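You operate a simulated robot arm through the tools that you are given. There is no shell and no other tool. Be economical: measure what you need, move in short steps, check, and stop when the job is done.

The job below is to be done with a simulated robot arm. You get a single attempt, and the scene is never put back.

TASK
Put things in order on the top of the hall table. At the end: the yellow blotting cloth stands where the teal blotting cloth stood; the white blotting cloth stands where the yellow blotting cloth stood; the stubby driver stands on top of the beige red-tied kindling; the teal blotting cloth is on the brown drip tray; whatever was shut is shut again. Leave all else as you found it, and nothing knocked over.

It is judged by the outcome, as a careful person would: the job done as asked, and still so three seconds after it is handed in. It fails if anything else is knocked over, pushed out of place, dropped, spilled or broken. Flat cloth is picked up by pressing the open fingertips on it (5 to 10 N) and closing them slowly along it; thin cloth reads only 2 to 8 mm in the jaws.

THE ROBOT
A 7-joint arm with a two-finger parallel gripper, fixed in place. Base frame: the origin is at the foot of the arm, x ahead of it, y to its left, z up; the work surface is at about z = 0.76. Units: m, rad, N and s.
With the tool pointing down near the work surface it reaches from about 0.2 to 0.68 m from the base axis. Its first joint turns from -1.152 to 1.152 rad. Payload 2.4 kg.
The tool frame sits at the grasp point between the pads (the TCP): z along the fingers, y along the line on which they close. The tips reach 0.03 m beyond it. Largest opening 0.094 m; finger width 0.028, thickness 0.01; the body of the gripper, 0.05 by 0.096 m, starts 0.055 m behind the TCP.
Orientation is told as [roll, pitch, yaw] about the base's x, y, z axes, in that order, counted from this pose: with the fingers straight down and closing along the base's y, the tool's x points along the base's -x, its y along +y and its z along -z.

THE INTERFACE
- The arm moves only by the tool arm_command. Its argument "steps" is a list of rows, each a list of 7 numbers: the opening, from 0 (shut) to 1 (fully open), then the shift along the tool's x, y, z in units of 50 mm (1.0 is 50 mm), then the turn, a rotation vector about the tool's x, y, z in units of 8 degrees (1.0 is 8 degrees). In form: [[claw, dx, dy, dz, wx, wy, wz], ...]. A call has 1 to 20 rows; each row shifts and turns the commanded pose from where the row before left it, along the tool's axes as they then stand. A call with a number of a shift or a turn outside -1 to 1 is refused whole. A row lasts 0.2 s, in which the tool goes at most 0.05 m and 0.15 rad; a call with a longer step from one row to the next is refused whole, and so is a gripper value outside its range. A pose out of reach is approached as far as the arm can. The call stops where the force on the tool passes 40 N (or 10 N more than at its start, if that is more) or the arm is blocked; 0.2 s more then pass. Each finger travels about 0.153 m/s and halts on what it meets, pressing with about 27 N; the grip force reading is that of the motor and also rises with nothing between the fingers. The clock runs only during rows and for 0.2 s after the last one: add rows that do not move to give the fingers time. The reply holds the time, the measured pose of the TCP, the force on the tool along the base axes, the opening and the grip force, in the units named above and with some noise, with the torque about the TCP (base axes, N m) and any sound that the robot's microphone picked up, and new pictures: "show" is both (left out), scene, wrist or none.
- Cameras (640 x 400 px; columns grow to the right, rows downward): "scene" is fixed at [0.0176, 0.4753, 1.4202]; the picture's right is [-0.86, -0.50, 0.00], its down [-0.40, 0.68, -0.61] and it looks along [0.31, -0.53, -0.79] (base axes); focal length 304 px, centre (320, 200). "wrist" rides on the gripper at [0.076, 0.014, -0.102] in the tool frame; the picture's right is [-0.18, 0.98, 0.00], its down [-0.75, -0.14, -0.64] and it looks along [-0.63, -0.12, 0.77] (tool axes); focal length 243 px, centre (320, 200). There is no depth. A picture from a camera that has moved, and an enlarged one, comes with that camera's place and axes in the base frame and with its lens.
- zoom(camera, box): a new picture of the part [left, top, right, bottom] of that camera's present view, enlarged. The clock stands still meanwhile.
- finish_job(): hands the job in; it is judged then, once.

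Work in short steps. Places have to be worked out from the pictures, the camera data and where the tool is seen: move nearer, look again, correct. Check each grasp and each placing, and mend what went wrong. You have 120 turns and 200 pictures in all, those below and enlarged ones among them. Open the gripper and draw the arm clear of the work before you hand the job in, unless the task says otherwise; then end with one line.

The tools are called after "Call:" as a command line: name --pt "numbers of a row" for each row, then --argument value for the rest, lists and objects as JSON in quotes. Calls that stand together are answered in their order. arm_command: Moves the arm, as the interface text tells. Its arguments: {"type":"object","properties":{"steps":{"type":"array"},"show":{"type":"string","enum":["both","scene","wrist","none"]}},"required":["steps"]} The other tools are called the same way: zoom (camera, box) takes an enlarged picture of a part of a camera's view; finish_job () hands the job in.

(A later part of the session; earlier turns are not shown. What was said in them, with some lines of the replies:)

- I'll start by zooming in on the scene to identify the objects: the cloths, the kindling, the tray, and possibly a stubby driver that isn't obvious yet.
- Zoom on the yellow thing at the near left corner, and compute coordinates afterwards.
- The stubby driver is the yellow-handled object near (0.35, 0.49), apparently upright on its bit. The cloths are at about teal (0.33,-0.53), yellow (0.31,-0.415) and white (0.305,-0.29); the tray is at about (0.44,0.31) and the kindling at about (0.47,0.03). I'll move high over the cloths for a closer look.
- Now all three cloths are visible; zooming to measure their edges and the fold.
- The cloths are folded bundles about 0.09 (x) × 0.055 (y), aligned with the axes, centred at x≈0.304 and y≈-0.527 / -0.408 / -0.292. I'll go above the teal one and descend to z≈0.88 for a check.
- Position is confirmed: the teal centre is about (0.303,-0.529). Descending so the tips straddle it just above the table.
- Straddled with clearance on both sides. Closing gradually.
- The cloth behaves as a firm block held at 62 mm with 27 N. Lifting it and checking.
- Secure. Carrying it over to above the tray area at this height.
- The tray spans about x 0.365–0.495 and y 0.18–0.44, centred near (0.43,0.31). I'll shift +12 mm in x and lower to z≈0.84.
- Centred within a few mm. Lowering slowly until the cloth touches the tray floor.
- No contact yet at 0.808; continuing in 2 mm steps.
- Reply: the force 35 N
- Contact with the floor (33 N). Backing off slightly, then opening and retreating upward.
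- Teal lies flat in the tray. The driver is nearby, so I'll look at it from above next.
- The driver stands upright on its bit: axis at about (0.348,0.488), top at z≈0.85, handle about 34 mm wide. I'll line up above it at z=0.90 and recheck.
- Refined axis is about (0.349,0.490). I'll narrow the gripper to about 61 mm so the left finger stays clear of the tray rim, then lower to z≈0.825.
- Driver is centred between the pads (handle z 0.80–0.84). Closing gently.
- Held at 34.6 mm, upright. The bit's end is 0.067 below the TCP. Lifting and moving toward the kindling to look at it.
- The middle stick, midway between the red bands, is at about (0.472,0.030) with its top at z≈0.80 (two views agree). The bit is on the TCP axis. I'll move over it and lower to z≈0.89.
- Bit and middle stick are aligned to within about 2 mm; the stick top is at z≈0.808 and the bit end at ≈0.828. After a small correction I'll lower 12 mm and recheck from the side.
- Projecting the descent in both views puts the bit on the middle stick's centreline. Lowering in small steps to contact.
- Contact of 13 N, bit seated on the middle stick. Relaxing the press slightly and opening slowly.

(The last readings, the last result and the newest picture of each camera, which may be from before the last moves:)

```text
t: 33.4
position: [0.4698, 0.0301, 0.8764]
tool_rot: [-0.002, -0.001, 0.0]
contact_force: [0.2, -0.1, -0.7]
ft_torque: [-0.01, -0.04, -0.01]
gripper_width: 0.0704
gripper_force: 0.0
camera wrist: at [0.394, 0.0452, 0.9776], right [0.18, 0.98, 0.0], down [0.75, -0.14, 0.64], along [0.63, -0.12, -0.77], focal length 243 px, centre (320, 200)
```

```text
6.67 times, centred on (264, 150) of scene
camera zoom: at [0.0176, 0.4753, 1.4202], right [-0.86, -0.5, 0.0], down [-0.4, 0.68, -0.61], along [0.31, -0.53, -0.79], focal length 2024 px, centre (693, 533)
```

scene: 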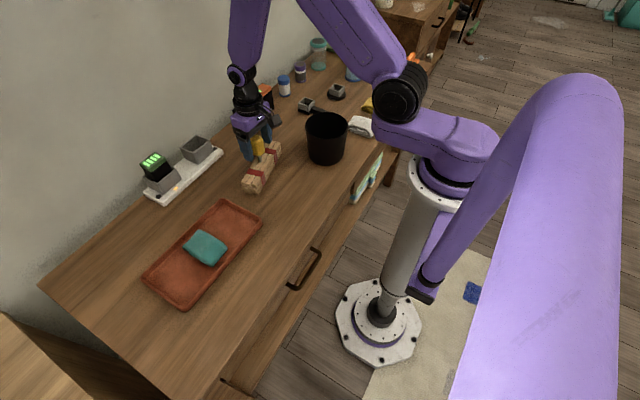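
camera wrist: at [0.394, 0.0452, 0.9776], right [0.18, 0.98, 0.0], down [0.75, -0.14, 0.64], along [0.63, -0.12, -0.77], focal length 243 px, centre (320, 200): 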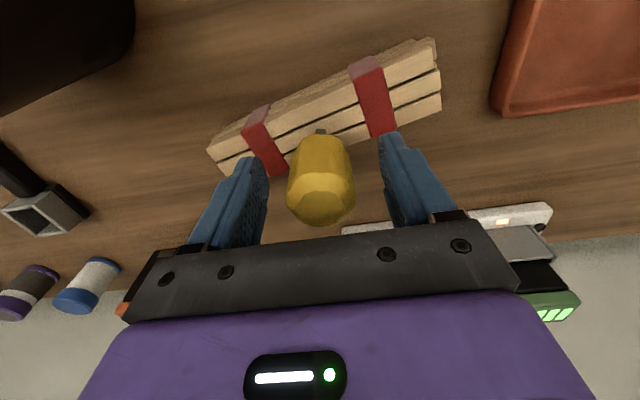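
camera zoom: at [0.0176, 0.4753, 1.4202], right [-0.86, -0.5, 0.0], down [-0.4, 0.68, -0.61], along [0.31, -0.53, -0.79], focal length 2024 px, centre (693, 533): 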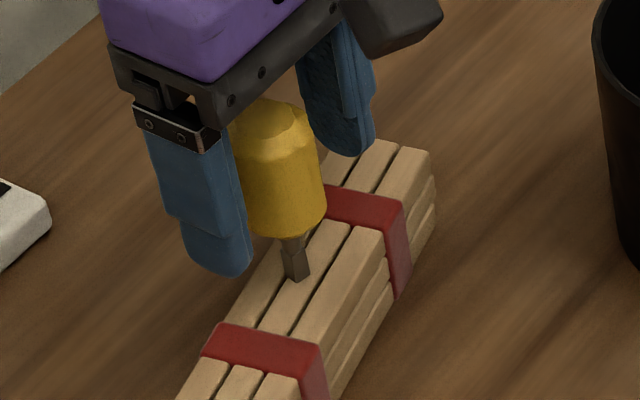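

The driver stands on its own. Rising straight up, then over to the yellow cloth.

Call:
arm_command --pt "0.75 0 0 -0.3 0 0 0" --pt "0.75 0 0 -0.8 0 0 0" --pt "0.75 0 0 -0.9 0 0 0" --pt "0.75 0 0 -0.9 0 0 0" --pt "1 0 0 -0.3 0 0 0" --pt "1 0.334 -0.876 0 0 0 0" --pt "1 0.334 -0.876 0 0 0 0" --pt "1 0.334 -0.876 0 0 0 0" --pt "1 0.334 -0.876 0 0 0 0" --pt "1 0.334 -0.876 0 0 0 0" --pt "1 0.334 -0.876 0 0 0 0" --pt "1 0.334 -0.876 0 0 0 0" --pt "1 0.334 -0.876 0 0 0 0" --pt "1 0.334 -0.876 0 0 0 0" --pt "1 0.334 -0.876 0 0 0 0" --pt "1 0 0 0 0 0 0"

Call:
zoom --camera "scene" --box '[216, 120, 312, 180]'

```text
t: 36.8
position: [0.302, -0.4093, 1.0365]
tool_rot: [-0.001, -0.001, 0.001]
contact_force: [0.1, -0.1, 0.3]
ft_torque: [0.0, 0.03, 0.0]
gripper_width: 0.094
gripper_force: 0.0
camera wrist: at [0.2259, -0.3949, 1.1393], right [0.18, 0.98, 0.0], down [0.75, -0.14, 0.64], along [0.63, -0.12, -0.77], focal length 243 px, centre (320, 200)
```

scene: 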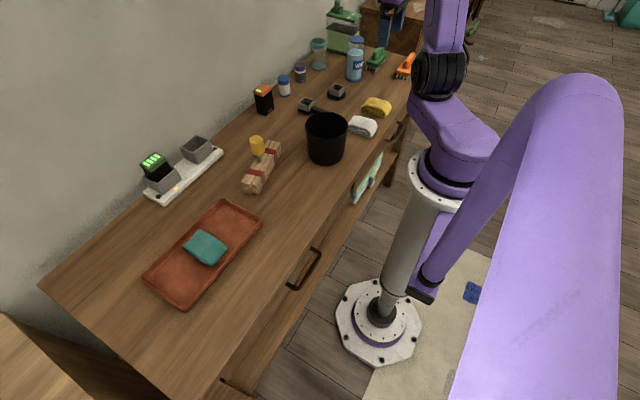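
wrist: 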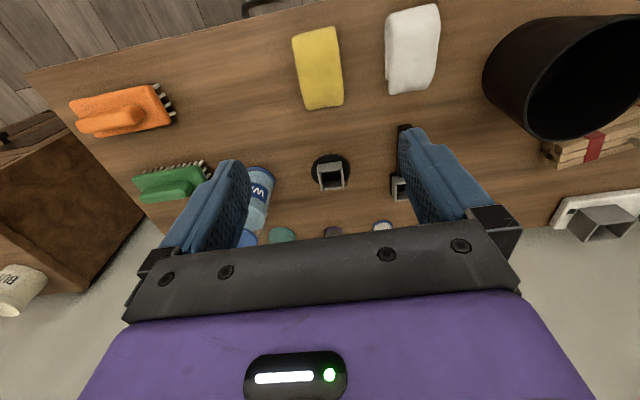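

```text
6.67 times, centred on (264, 150) of scene
camera zoom: at [0.0176, 0.4753, 1.4202], right [-0.86, -0.5, 0.0], down [-0.4, 0.68, -0.61], along [0.31, -0.53, -0.79], focal length 2024 px, centre (693, 533)
```

zoom: 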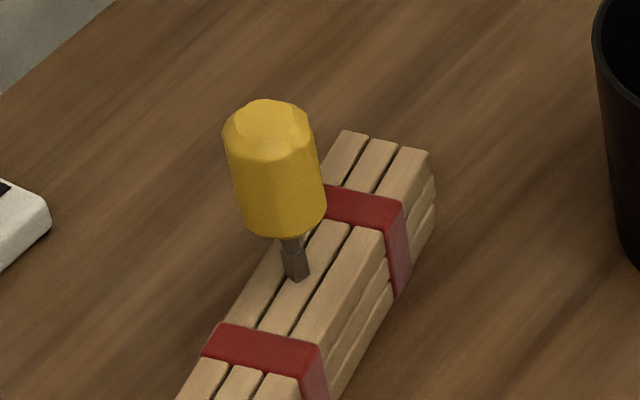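

Driver stable. Descending over yellow to z≈0.88 for a precise check.

Call:
arm_command --pt "1 0 0 0.8 0 0 0" --pt "1 0 0 0.8 0 0 0" --pt "1 0 0 0.8 0 0 0" --pt "1 0 0 0.7 0 0 0" --pt "1 0 0 0 0 0 0" --show "wrist"

Call:
zoom --camera "wrist" --box '[240, 30, 400, 180]'

```text
t: 38.0
position: [0.3036, -0.4081, 0.8825]
tool_rot: [0.001, 0.0, 0.001]
contact_force: [-0.4, -0.6, 0.5]
ft_torque: [-0.02, -0.04, 0.02]
gripper_width: 0.0942
gripper_force: 0.1
camera wrist: at [0.2278, -0.3942, 0.9847], right [0.18, 0.98, 0.0], down [0.75, -0.14, 0.64], along [0.63, -0.12, -0.77], focal length 243 px, centre (320, 200)
```

wrist: 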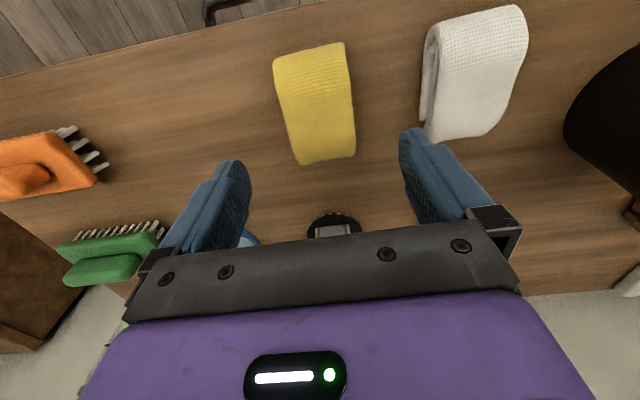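

```text
2.67 times, centred on (320, 105) of wrist
camera zoom: at [0.2278, -0.3942, 0.9847], right [0.18, 0.98, 0.0], down [0.75, -0.14, 0.64], along [0.63, -0.12, -0.77], focal length 647 px, centre (320, 453)
```

zoom: 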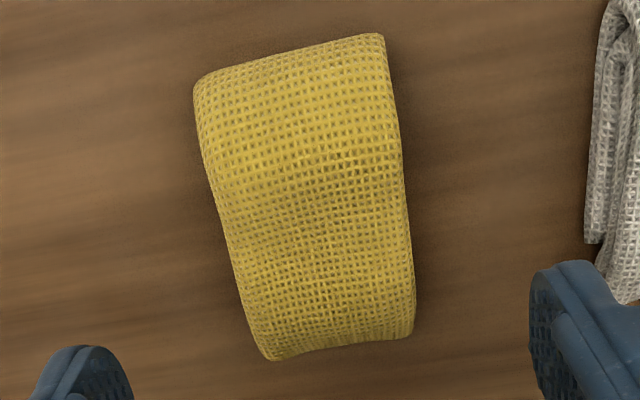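

Yellow is centred at about (0.302,-0.410). Descending and closing slowly.

Call:
arm_command --pt "1 0 -0.04 0.4 0 0 0" --pt "1 0 0 0.4 0 0 0" --pt "1 0 0 0.4 0 0 0" --pt "1 0 0 0.3 0 0 0" --pt "1 0 0 0.2 0 0 0" --pt "1 0 0 0 0 0 0" --pt "0.8 0 0 0 0 0 0" --pt "0.7 0 0 0 0 0 0" --pt "0.65 0 0 0 0 0 0" --pt "0.6 0 0 0 0 0 0" --pt "0.5 0 0 0 0 0 0" --pt "0.4 0 0 0 0 0 0" --pt "0.4 0 0 0 0 0 0" --show "wrist"

```text
t: 40.8
position: [0.3032, -0.4095, 0.7953]
tool_rot: [-0.001, -0.001, -0.001]
contact_force: [-0.8, 0.2, 0.0]
ft_torque: [0.02, -0.01, 0.02]
gripper_width: 0.062
gripper_force: 27.4
camera wrist: at [0.2267, -0.3949, 0.8979], right [0.18, 0.98, 0.0], down [0.75, -0.14, 0.64], along [0.63, -0.12, -0.77], focal length 243 px, centre (320, 200)
```

wrist: 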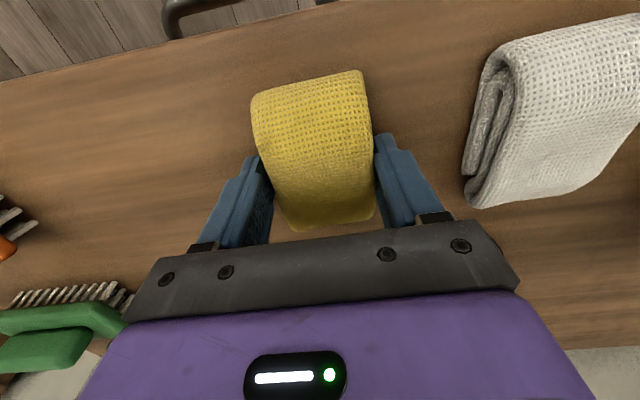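

Gripped. Lifting 80 mm, moving 0.12 m to the teal cloth's former spot and lowering partway.

Call:
arm_command --pt "0.4 0 0 -0.4 0 0 0" --pt "0.4 0 0 -0.6 0 0 0" --pt "0.4 0 0 -0.6 0 0 0" --pt "0.4 0 -0.6 0 0 0 0" --pt "0.4 0 -0.6 0 0 0 0" --pt "0.4 0 -0.6 0 0 0 0" --pt "0.4 0 -0.6 0 0 0 0" --pt "0.4 0 0 0.5 0 0 0" --pt "0.4 0 0 0.5 0 0 0" --pt "0.4 0 0 0.38 0 0 0" --pt "0.4 0 0 0 0 0 0"

```text
t: 43.2
position: [0.3016, -0.5291, 0.8073]
tool_rot: [-0.002, 0.0, 0.001]
contact_force: [0.4, -0.8, -0.7]
ft_torque: [0.0, -0.02, 0.02]
gripper_width: 0.0622
gripper_force: 27.2
camera wrist: at [0.2261, -0.5157, 0.9086], right [0.18, 0.98, 0.0], down [0.75, -0.14, 0.64], along [0.63, -0.12, -0.77], focal length 243 px, centre (320, 200)
```

scene: 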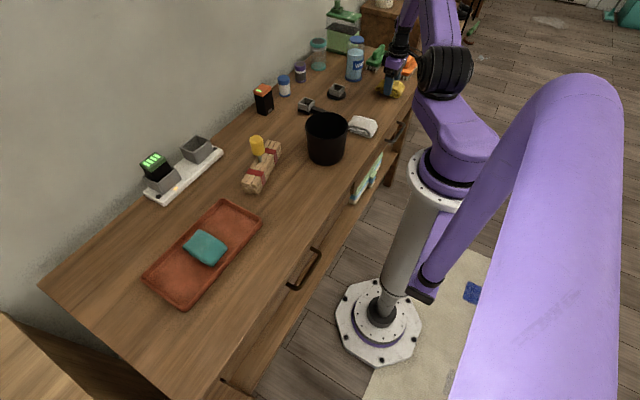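
wrist: 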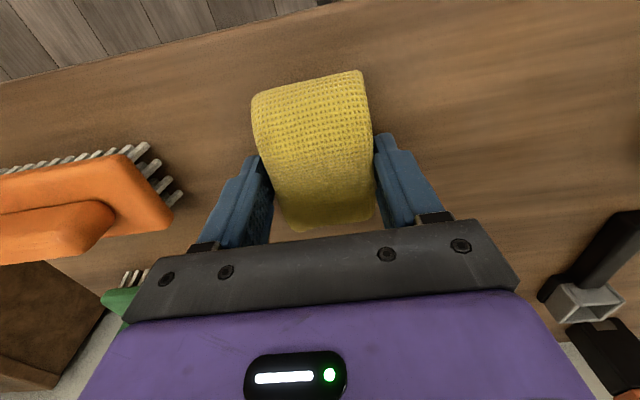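

Positioned at (0.302,-0.529). Lowering to contact at the original grasp height (~0.796).

Call:
arm_command --pt "0.4 0 0 0.1 0 0 0" --pt "0.4 0 0 0.06 0 0 0" --pt "0.4 0 0 0.04 0 0 0" --pt "0.4 0 0 0.03 0 0 0" --pt "0.4 0 0 0 0 0 0" --show "none"

```text
t: 44.4
position: [0.303, -0.5302, 0.7953]
tool_rot: [0.0, 0.0, 0.0]
contact_force: [-1.7, 5.9, 13.6]
ft_torque: [0.2, 0.07, 0.04]
gripper_width: 0.0621
gripper_force: 26.7
```

Seated. Opening and rising, then moving to the white cloth.

Call:
arm_command --pt "0.4 0 0 -0.02 0 0 0" --pt "0.6 0 0 0 0 0 0" --pt "0.75 0 0 0 0 0 0" --pt "0.9 0 0 0 0 0 0" --pt "0.95 0 0 0 0 0 0" --pt "0.95 0 0 -0.6 0 0 0" --pt "0.95 0 0 -0.9 0 0 0" --pt "0.95 0 0 -0.9 0 0 0" --pt "0.95 0 0.8 0 0 0 0" --pt "0.95 0 0.8 0 0 0 0" --pt "0.95 0 0.8 0 0 0 0" --pt "0.95 0 0.8 0 0 0 0" --pt "0.95 0 0.8 0 0 0 0" --pt "0.95 0 0.74 0.6 0 0 0" --pt "1 0 0 0 0 0 0"

```text
t: 47.6
position: [0.3018, -0.2907, 0.8858]
tool_rot: [-0.001, 0.001, 0.0]
contact_force: [-1.0, -0.1, 0.1]
ft_torque: [0.0, 0.0, -0.02]
gripper_width: 0.0938
gripper_force: 0.1
camera wrist: at [0.226, -0.2767, 0.9876], right [0.18, 0.98, 0.0], down [0.75, -0.14, 0.64], along [0.63, -0.12, -0.77], focal length 243 px, centre (320, 200)
```

scene: 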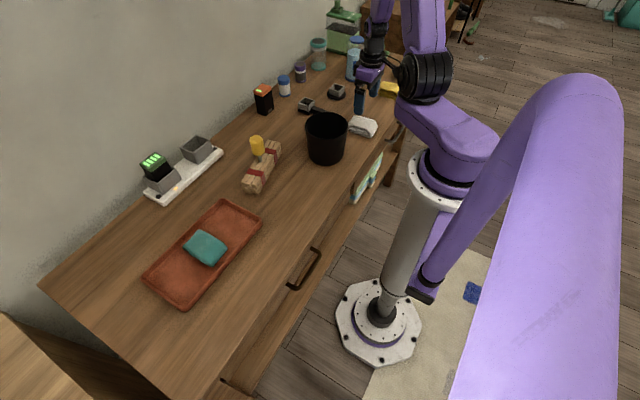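
wrist: 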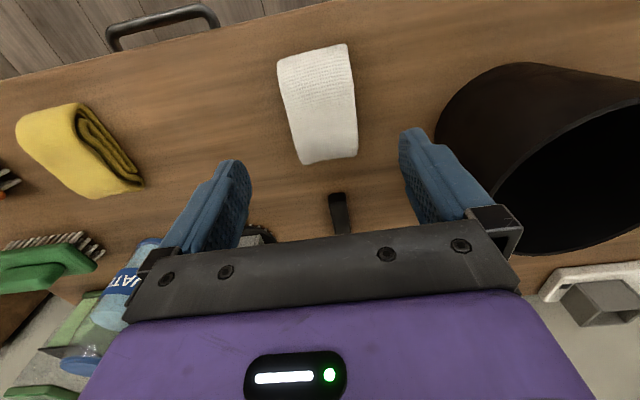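

White is centred under the gripper at about (0.303,-0.2905), and the bin rim is about 35 mm clear of the right finger. Descending and gripping.

Call:
arm_command --pt "0.93 0 0 0.4 0 0 0" --pt "0.93 0 0 0.4 0 0 0" --pt "0.93 0 0 0.4 0 0 0" --pt "0.93 0 0 0.4 0 0 0" --pt "0.93 0 0 0.2 0 0 0" --pt "0.93 0 0 0 0 0 0" --pt "0.8 0 0 0 0 0 0" --pt "0.7 0 0 0 0 0 0" --pt "0.65 0 0 0 0 0 0" --pt "0.6 0 0 0 0 0 0" --pt "0.5 0 0 0 0 0 0" --pt "0.4 0 0 0 0 0 0" --pt "0.4 0 0 0 0 0 0" --show "wrist"

```text
t: 50.4
position: [0.3047, -0.2904, 0.7968]
tool_rot: [0.001, 0.0, -0.001]
contact_force: [1.1, 0.3, 0.3]
ft_torque: [-0.03, 0.01, -0.01]
gripper_width: 0.0619
gripper_force: 27.3
camera wrist: at [0.227, -0.2774, 0.8989], right [0.18, 0.98, 0.0], down [0.75, -0.14, 0.64], along [0.63, -0.12, -0.77], focal length 243 px, centre (320, 200)
```

wrist: 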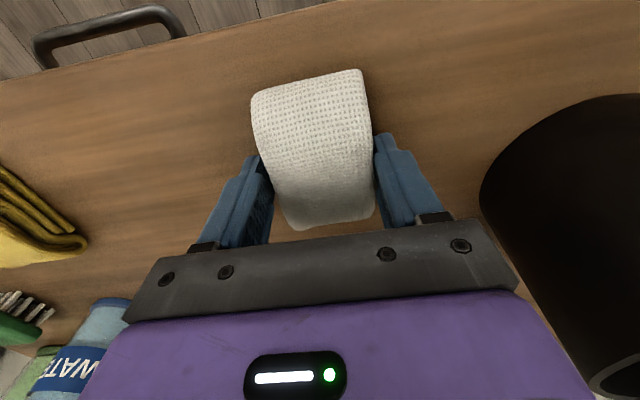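

Gripped. Lifting, moving 0.12 m to yellow's former spot (0.303,-0.410), lowering partway.

Call:
arm_command --pt "0.4 0 0 -0.4 0 0 0" --pt "0.4 0 0 -0.6 0 0 0" --pt "0.4 0 0 -0.6 0 0 0" --pt "0.4 0 -0.6 0 0 0 0" --pt "0.4 0 -0.6 0 0 0 0" --pt "0.4 0 -0.6 0 0 0 0" --pt "0.4 0 -0.59 0 0 0 0" --pt "0.4 0 0 0.5 0 0 0" --pt "0.4 0 0 0.5 0 0 0" --pt "0.4 0 0 0.38 0 0 0" --pt "0.4 0 0 0 0 0 0" --show "wrist"

```text
t: 52.8
position: [0.3033, -0.4121, 0.8073]
tool_rot: [0.0, 0.0, 0.0]
contact_force: [-0.2, -0.1, 0.3]
ft_torque: [-0.01, 0.01, 0.0]
gripper_width: 0.0617
gripper_force: 26.4
camera wrist: at [0.2281, -0.3981, 0.9089], right [0.18, 0.98, 0.0], down [0.75, -0.14, 0.64], along [0.63, -0.12, -0.77], focal length 243 px, centre (320, 200)
```

wrist: 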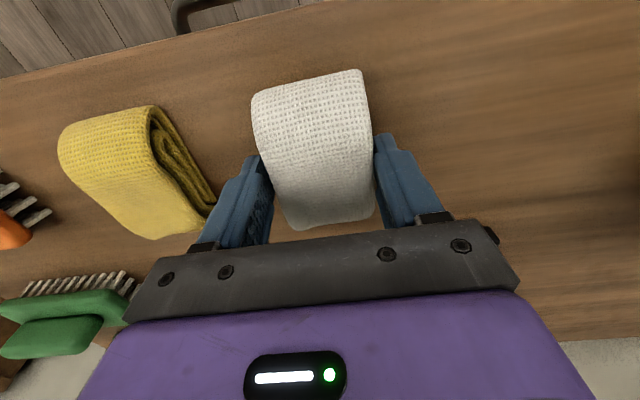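

Call:
arm_command --pt "0.4 0 0.02 0.1 0 0 0" --pt "0.4 0 0 0.06 0 0 0" --pt "0.4 0 0 0.04 0 0 0" --pt "0.4 0 0 0.03 0 0 0" --pt "0.4 0 0 0 0 0 0" --show "none"

```text
t: 54.0
position: [0.3036, -0.4098, 0.7962]
tool_rot: [-0.001, 0.002, 0.0]
contact_force: [-2.4, 4.0, 20.6]
ft_torque: [0.2, 0.09, 0.04]
gripper_width: 0.062
gripper_force: 26.9
```

Seated with 20 N contact. Opening, rising, and drawing back toward the start for a final check.

Call:
arm_command --pt "0.4 0 0 -0.03 0 0 0" --pt "0.6 0 0 0 0 0 0" --pt "0.75 0 0 0 0 0 0" --pt "0.9 0 0 0 0 0 0" --pt "0.9 0 0 0 0 0 0" --pt "0.9 0 0 -0.6 0 0 0" --pt "0.9 0 0 -0.9 0 0 0" --pt "0.9 0 0 -0.9 0 0 0" --pt "0.9 0 0 -0.9 0 0 0" --pt "1 0 0 -0.9 0 0 0" --pt "1 0 0 -0.5 0 0 0" --pt "1 0 0.8 0 0 0 0" --pt "1 0 0.8 0 0 0 0" --pt "1 0 0 0 0 0 0"

Call:
zoom --camera "scene" --box '[220, 40, 428, 170]'

```text
t: 57.0
position: [0.3027, -0.3296, 1.033]
tool_rot: [0.0, -0.001, -0.001]
contact_force: [-0.3, 0.4, -0.5]
ft_torque: [-0.05, 0.02, -0.03]
gripper_width: 0.0939
gripper_force: 0.0
camera wrist: at [0.2269, -0.3152, 1.1354], right [0.18, 0.98, 0.0], down [0.75, -0.14, 0.64], along [0.63, -0.12, -0.77], focal length 243 px, centre (320, 200)
```

scene: 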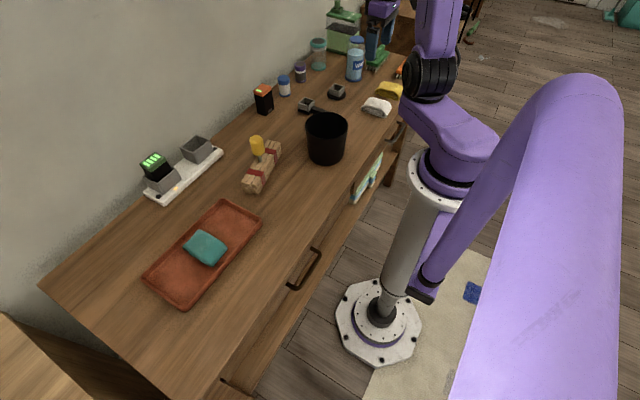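
wrist: 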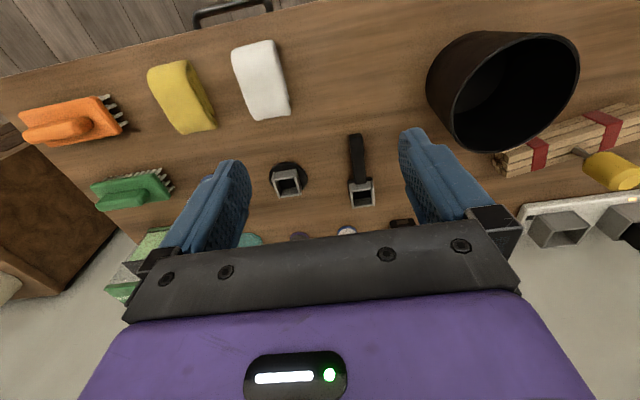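

```text
3.08 times, centred on (324, 105) of scene
camera zoom: at [0.0176, 0.4754, 1.4202], right [-0.86, -0.5, 0.0], down [-0.4, 0.68, -0.61], along [0.31, -0.53, -0.79], focal length 934 px, centre (308, 492)
```

zoom: 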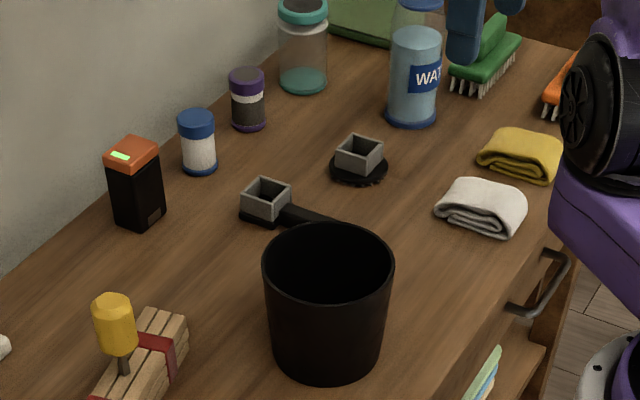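

Everything is in place: yellow and white are each one spot along, teal lies flat in the tray, and the driver is upright on the kindling. I opened nothing, and the gripper is open and clear, so I'm handing in.

Call:
finish_job

```text
The job is handed in.
```

The job is handed in: the yellow cloth is in the teal cloth's place, the white cloth is in the yellow cloth's place, the teal cloth is on the drip tray, the stubby driver stands on the kindling, and nothing was opened or knocked over.
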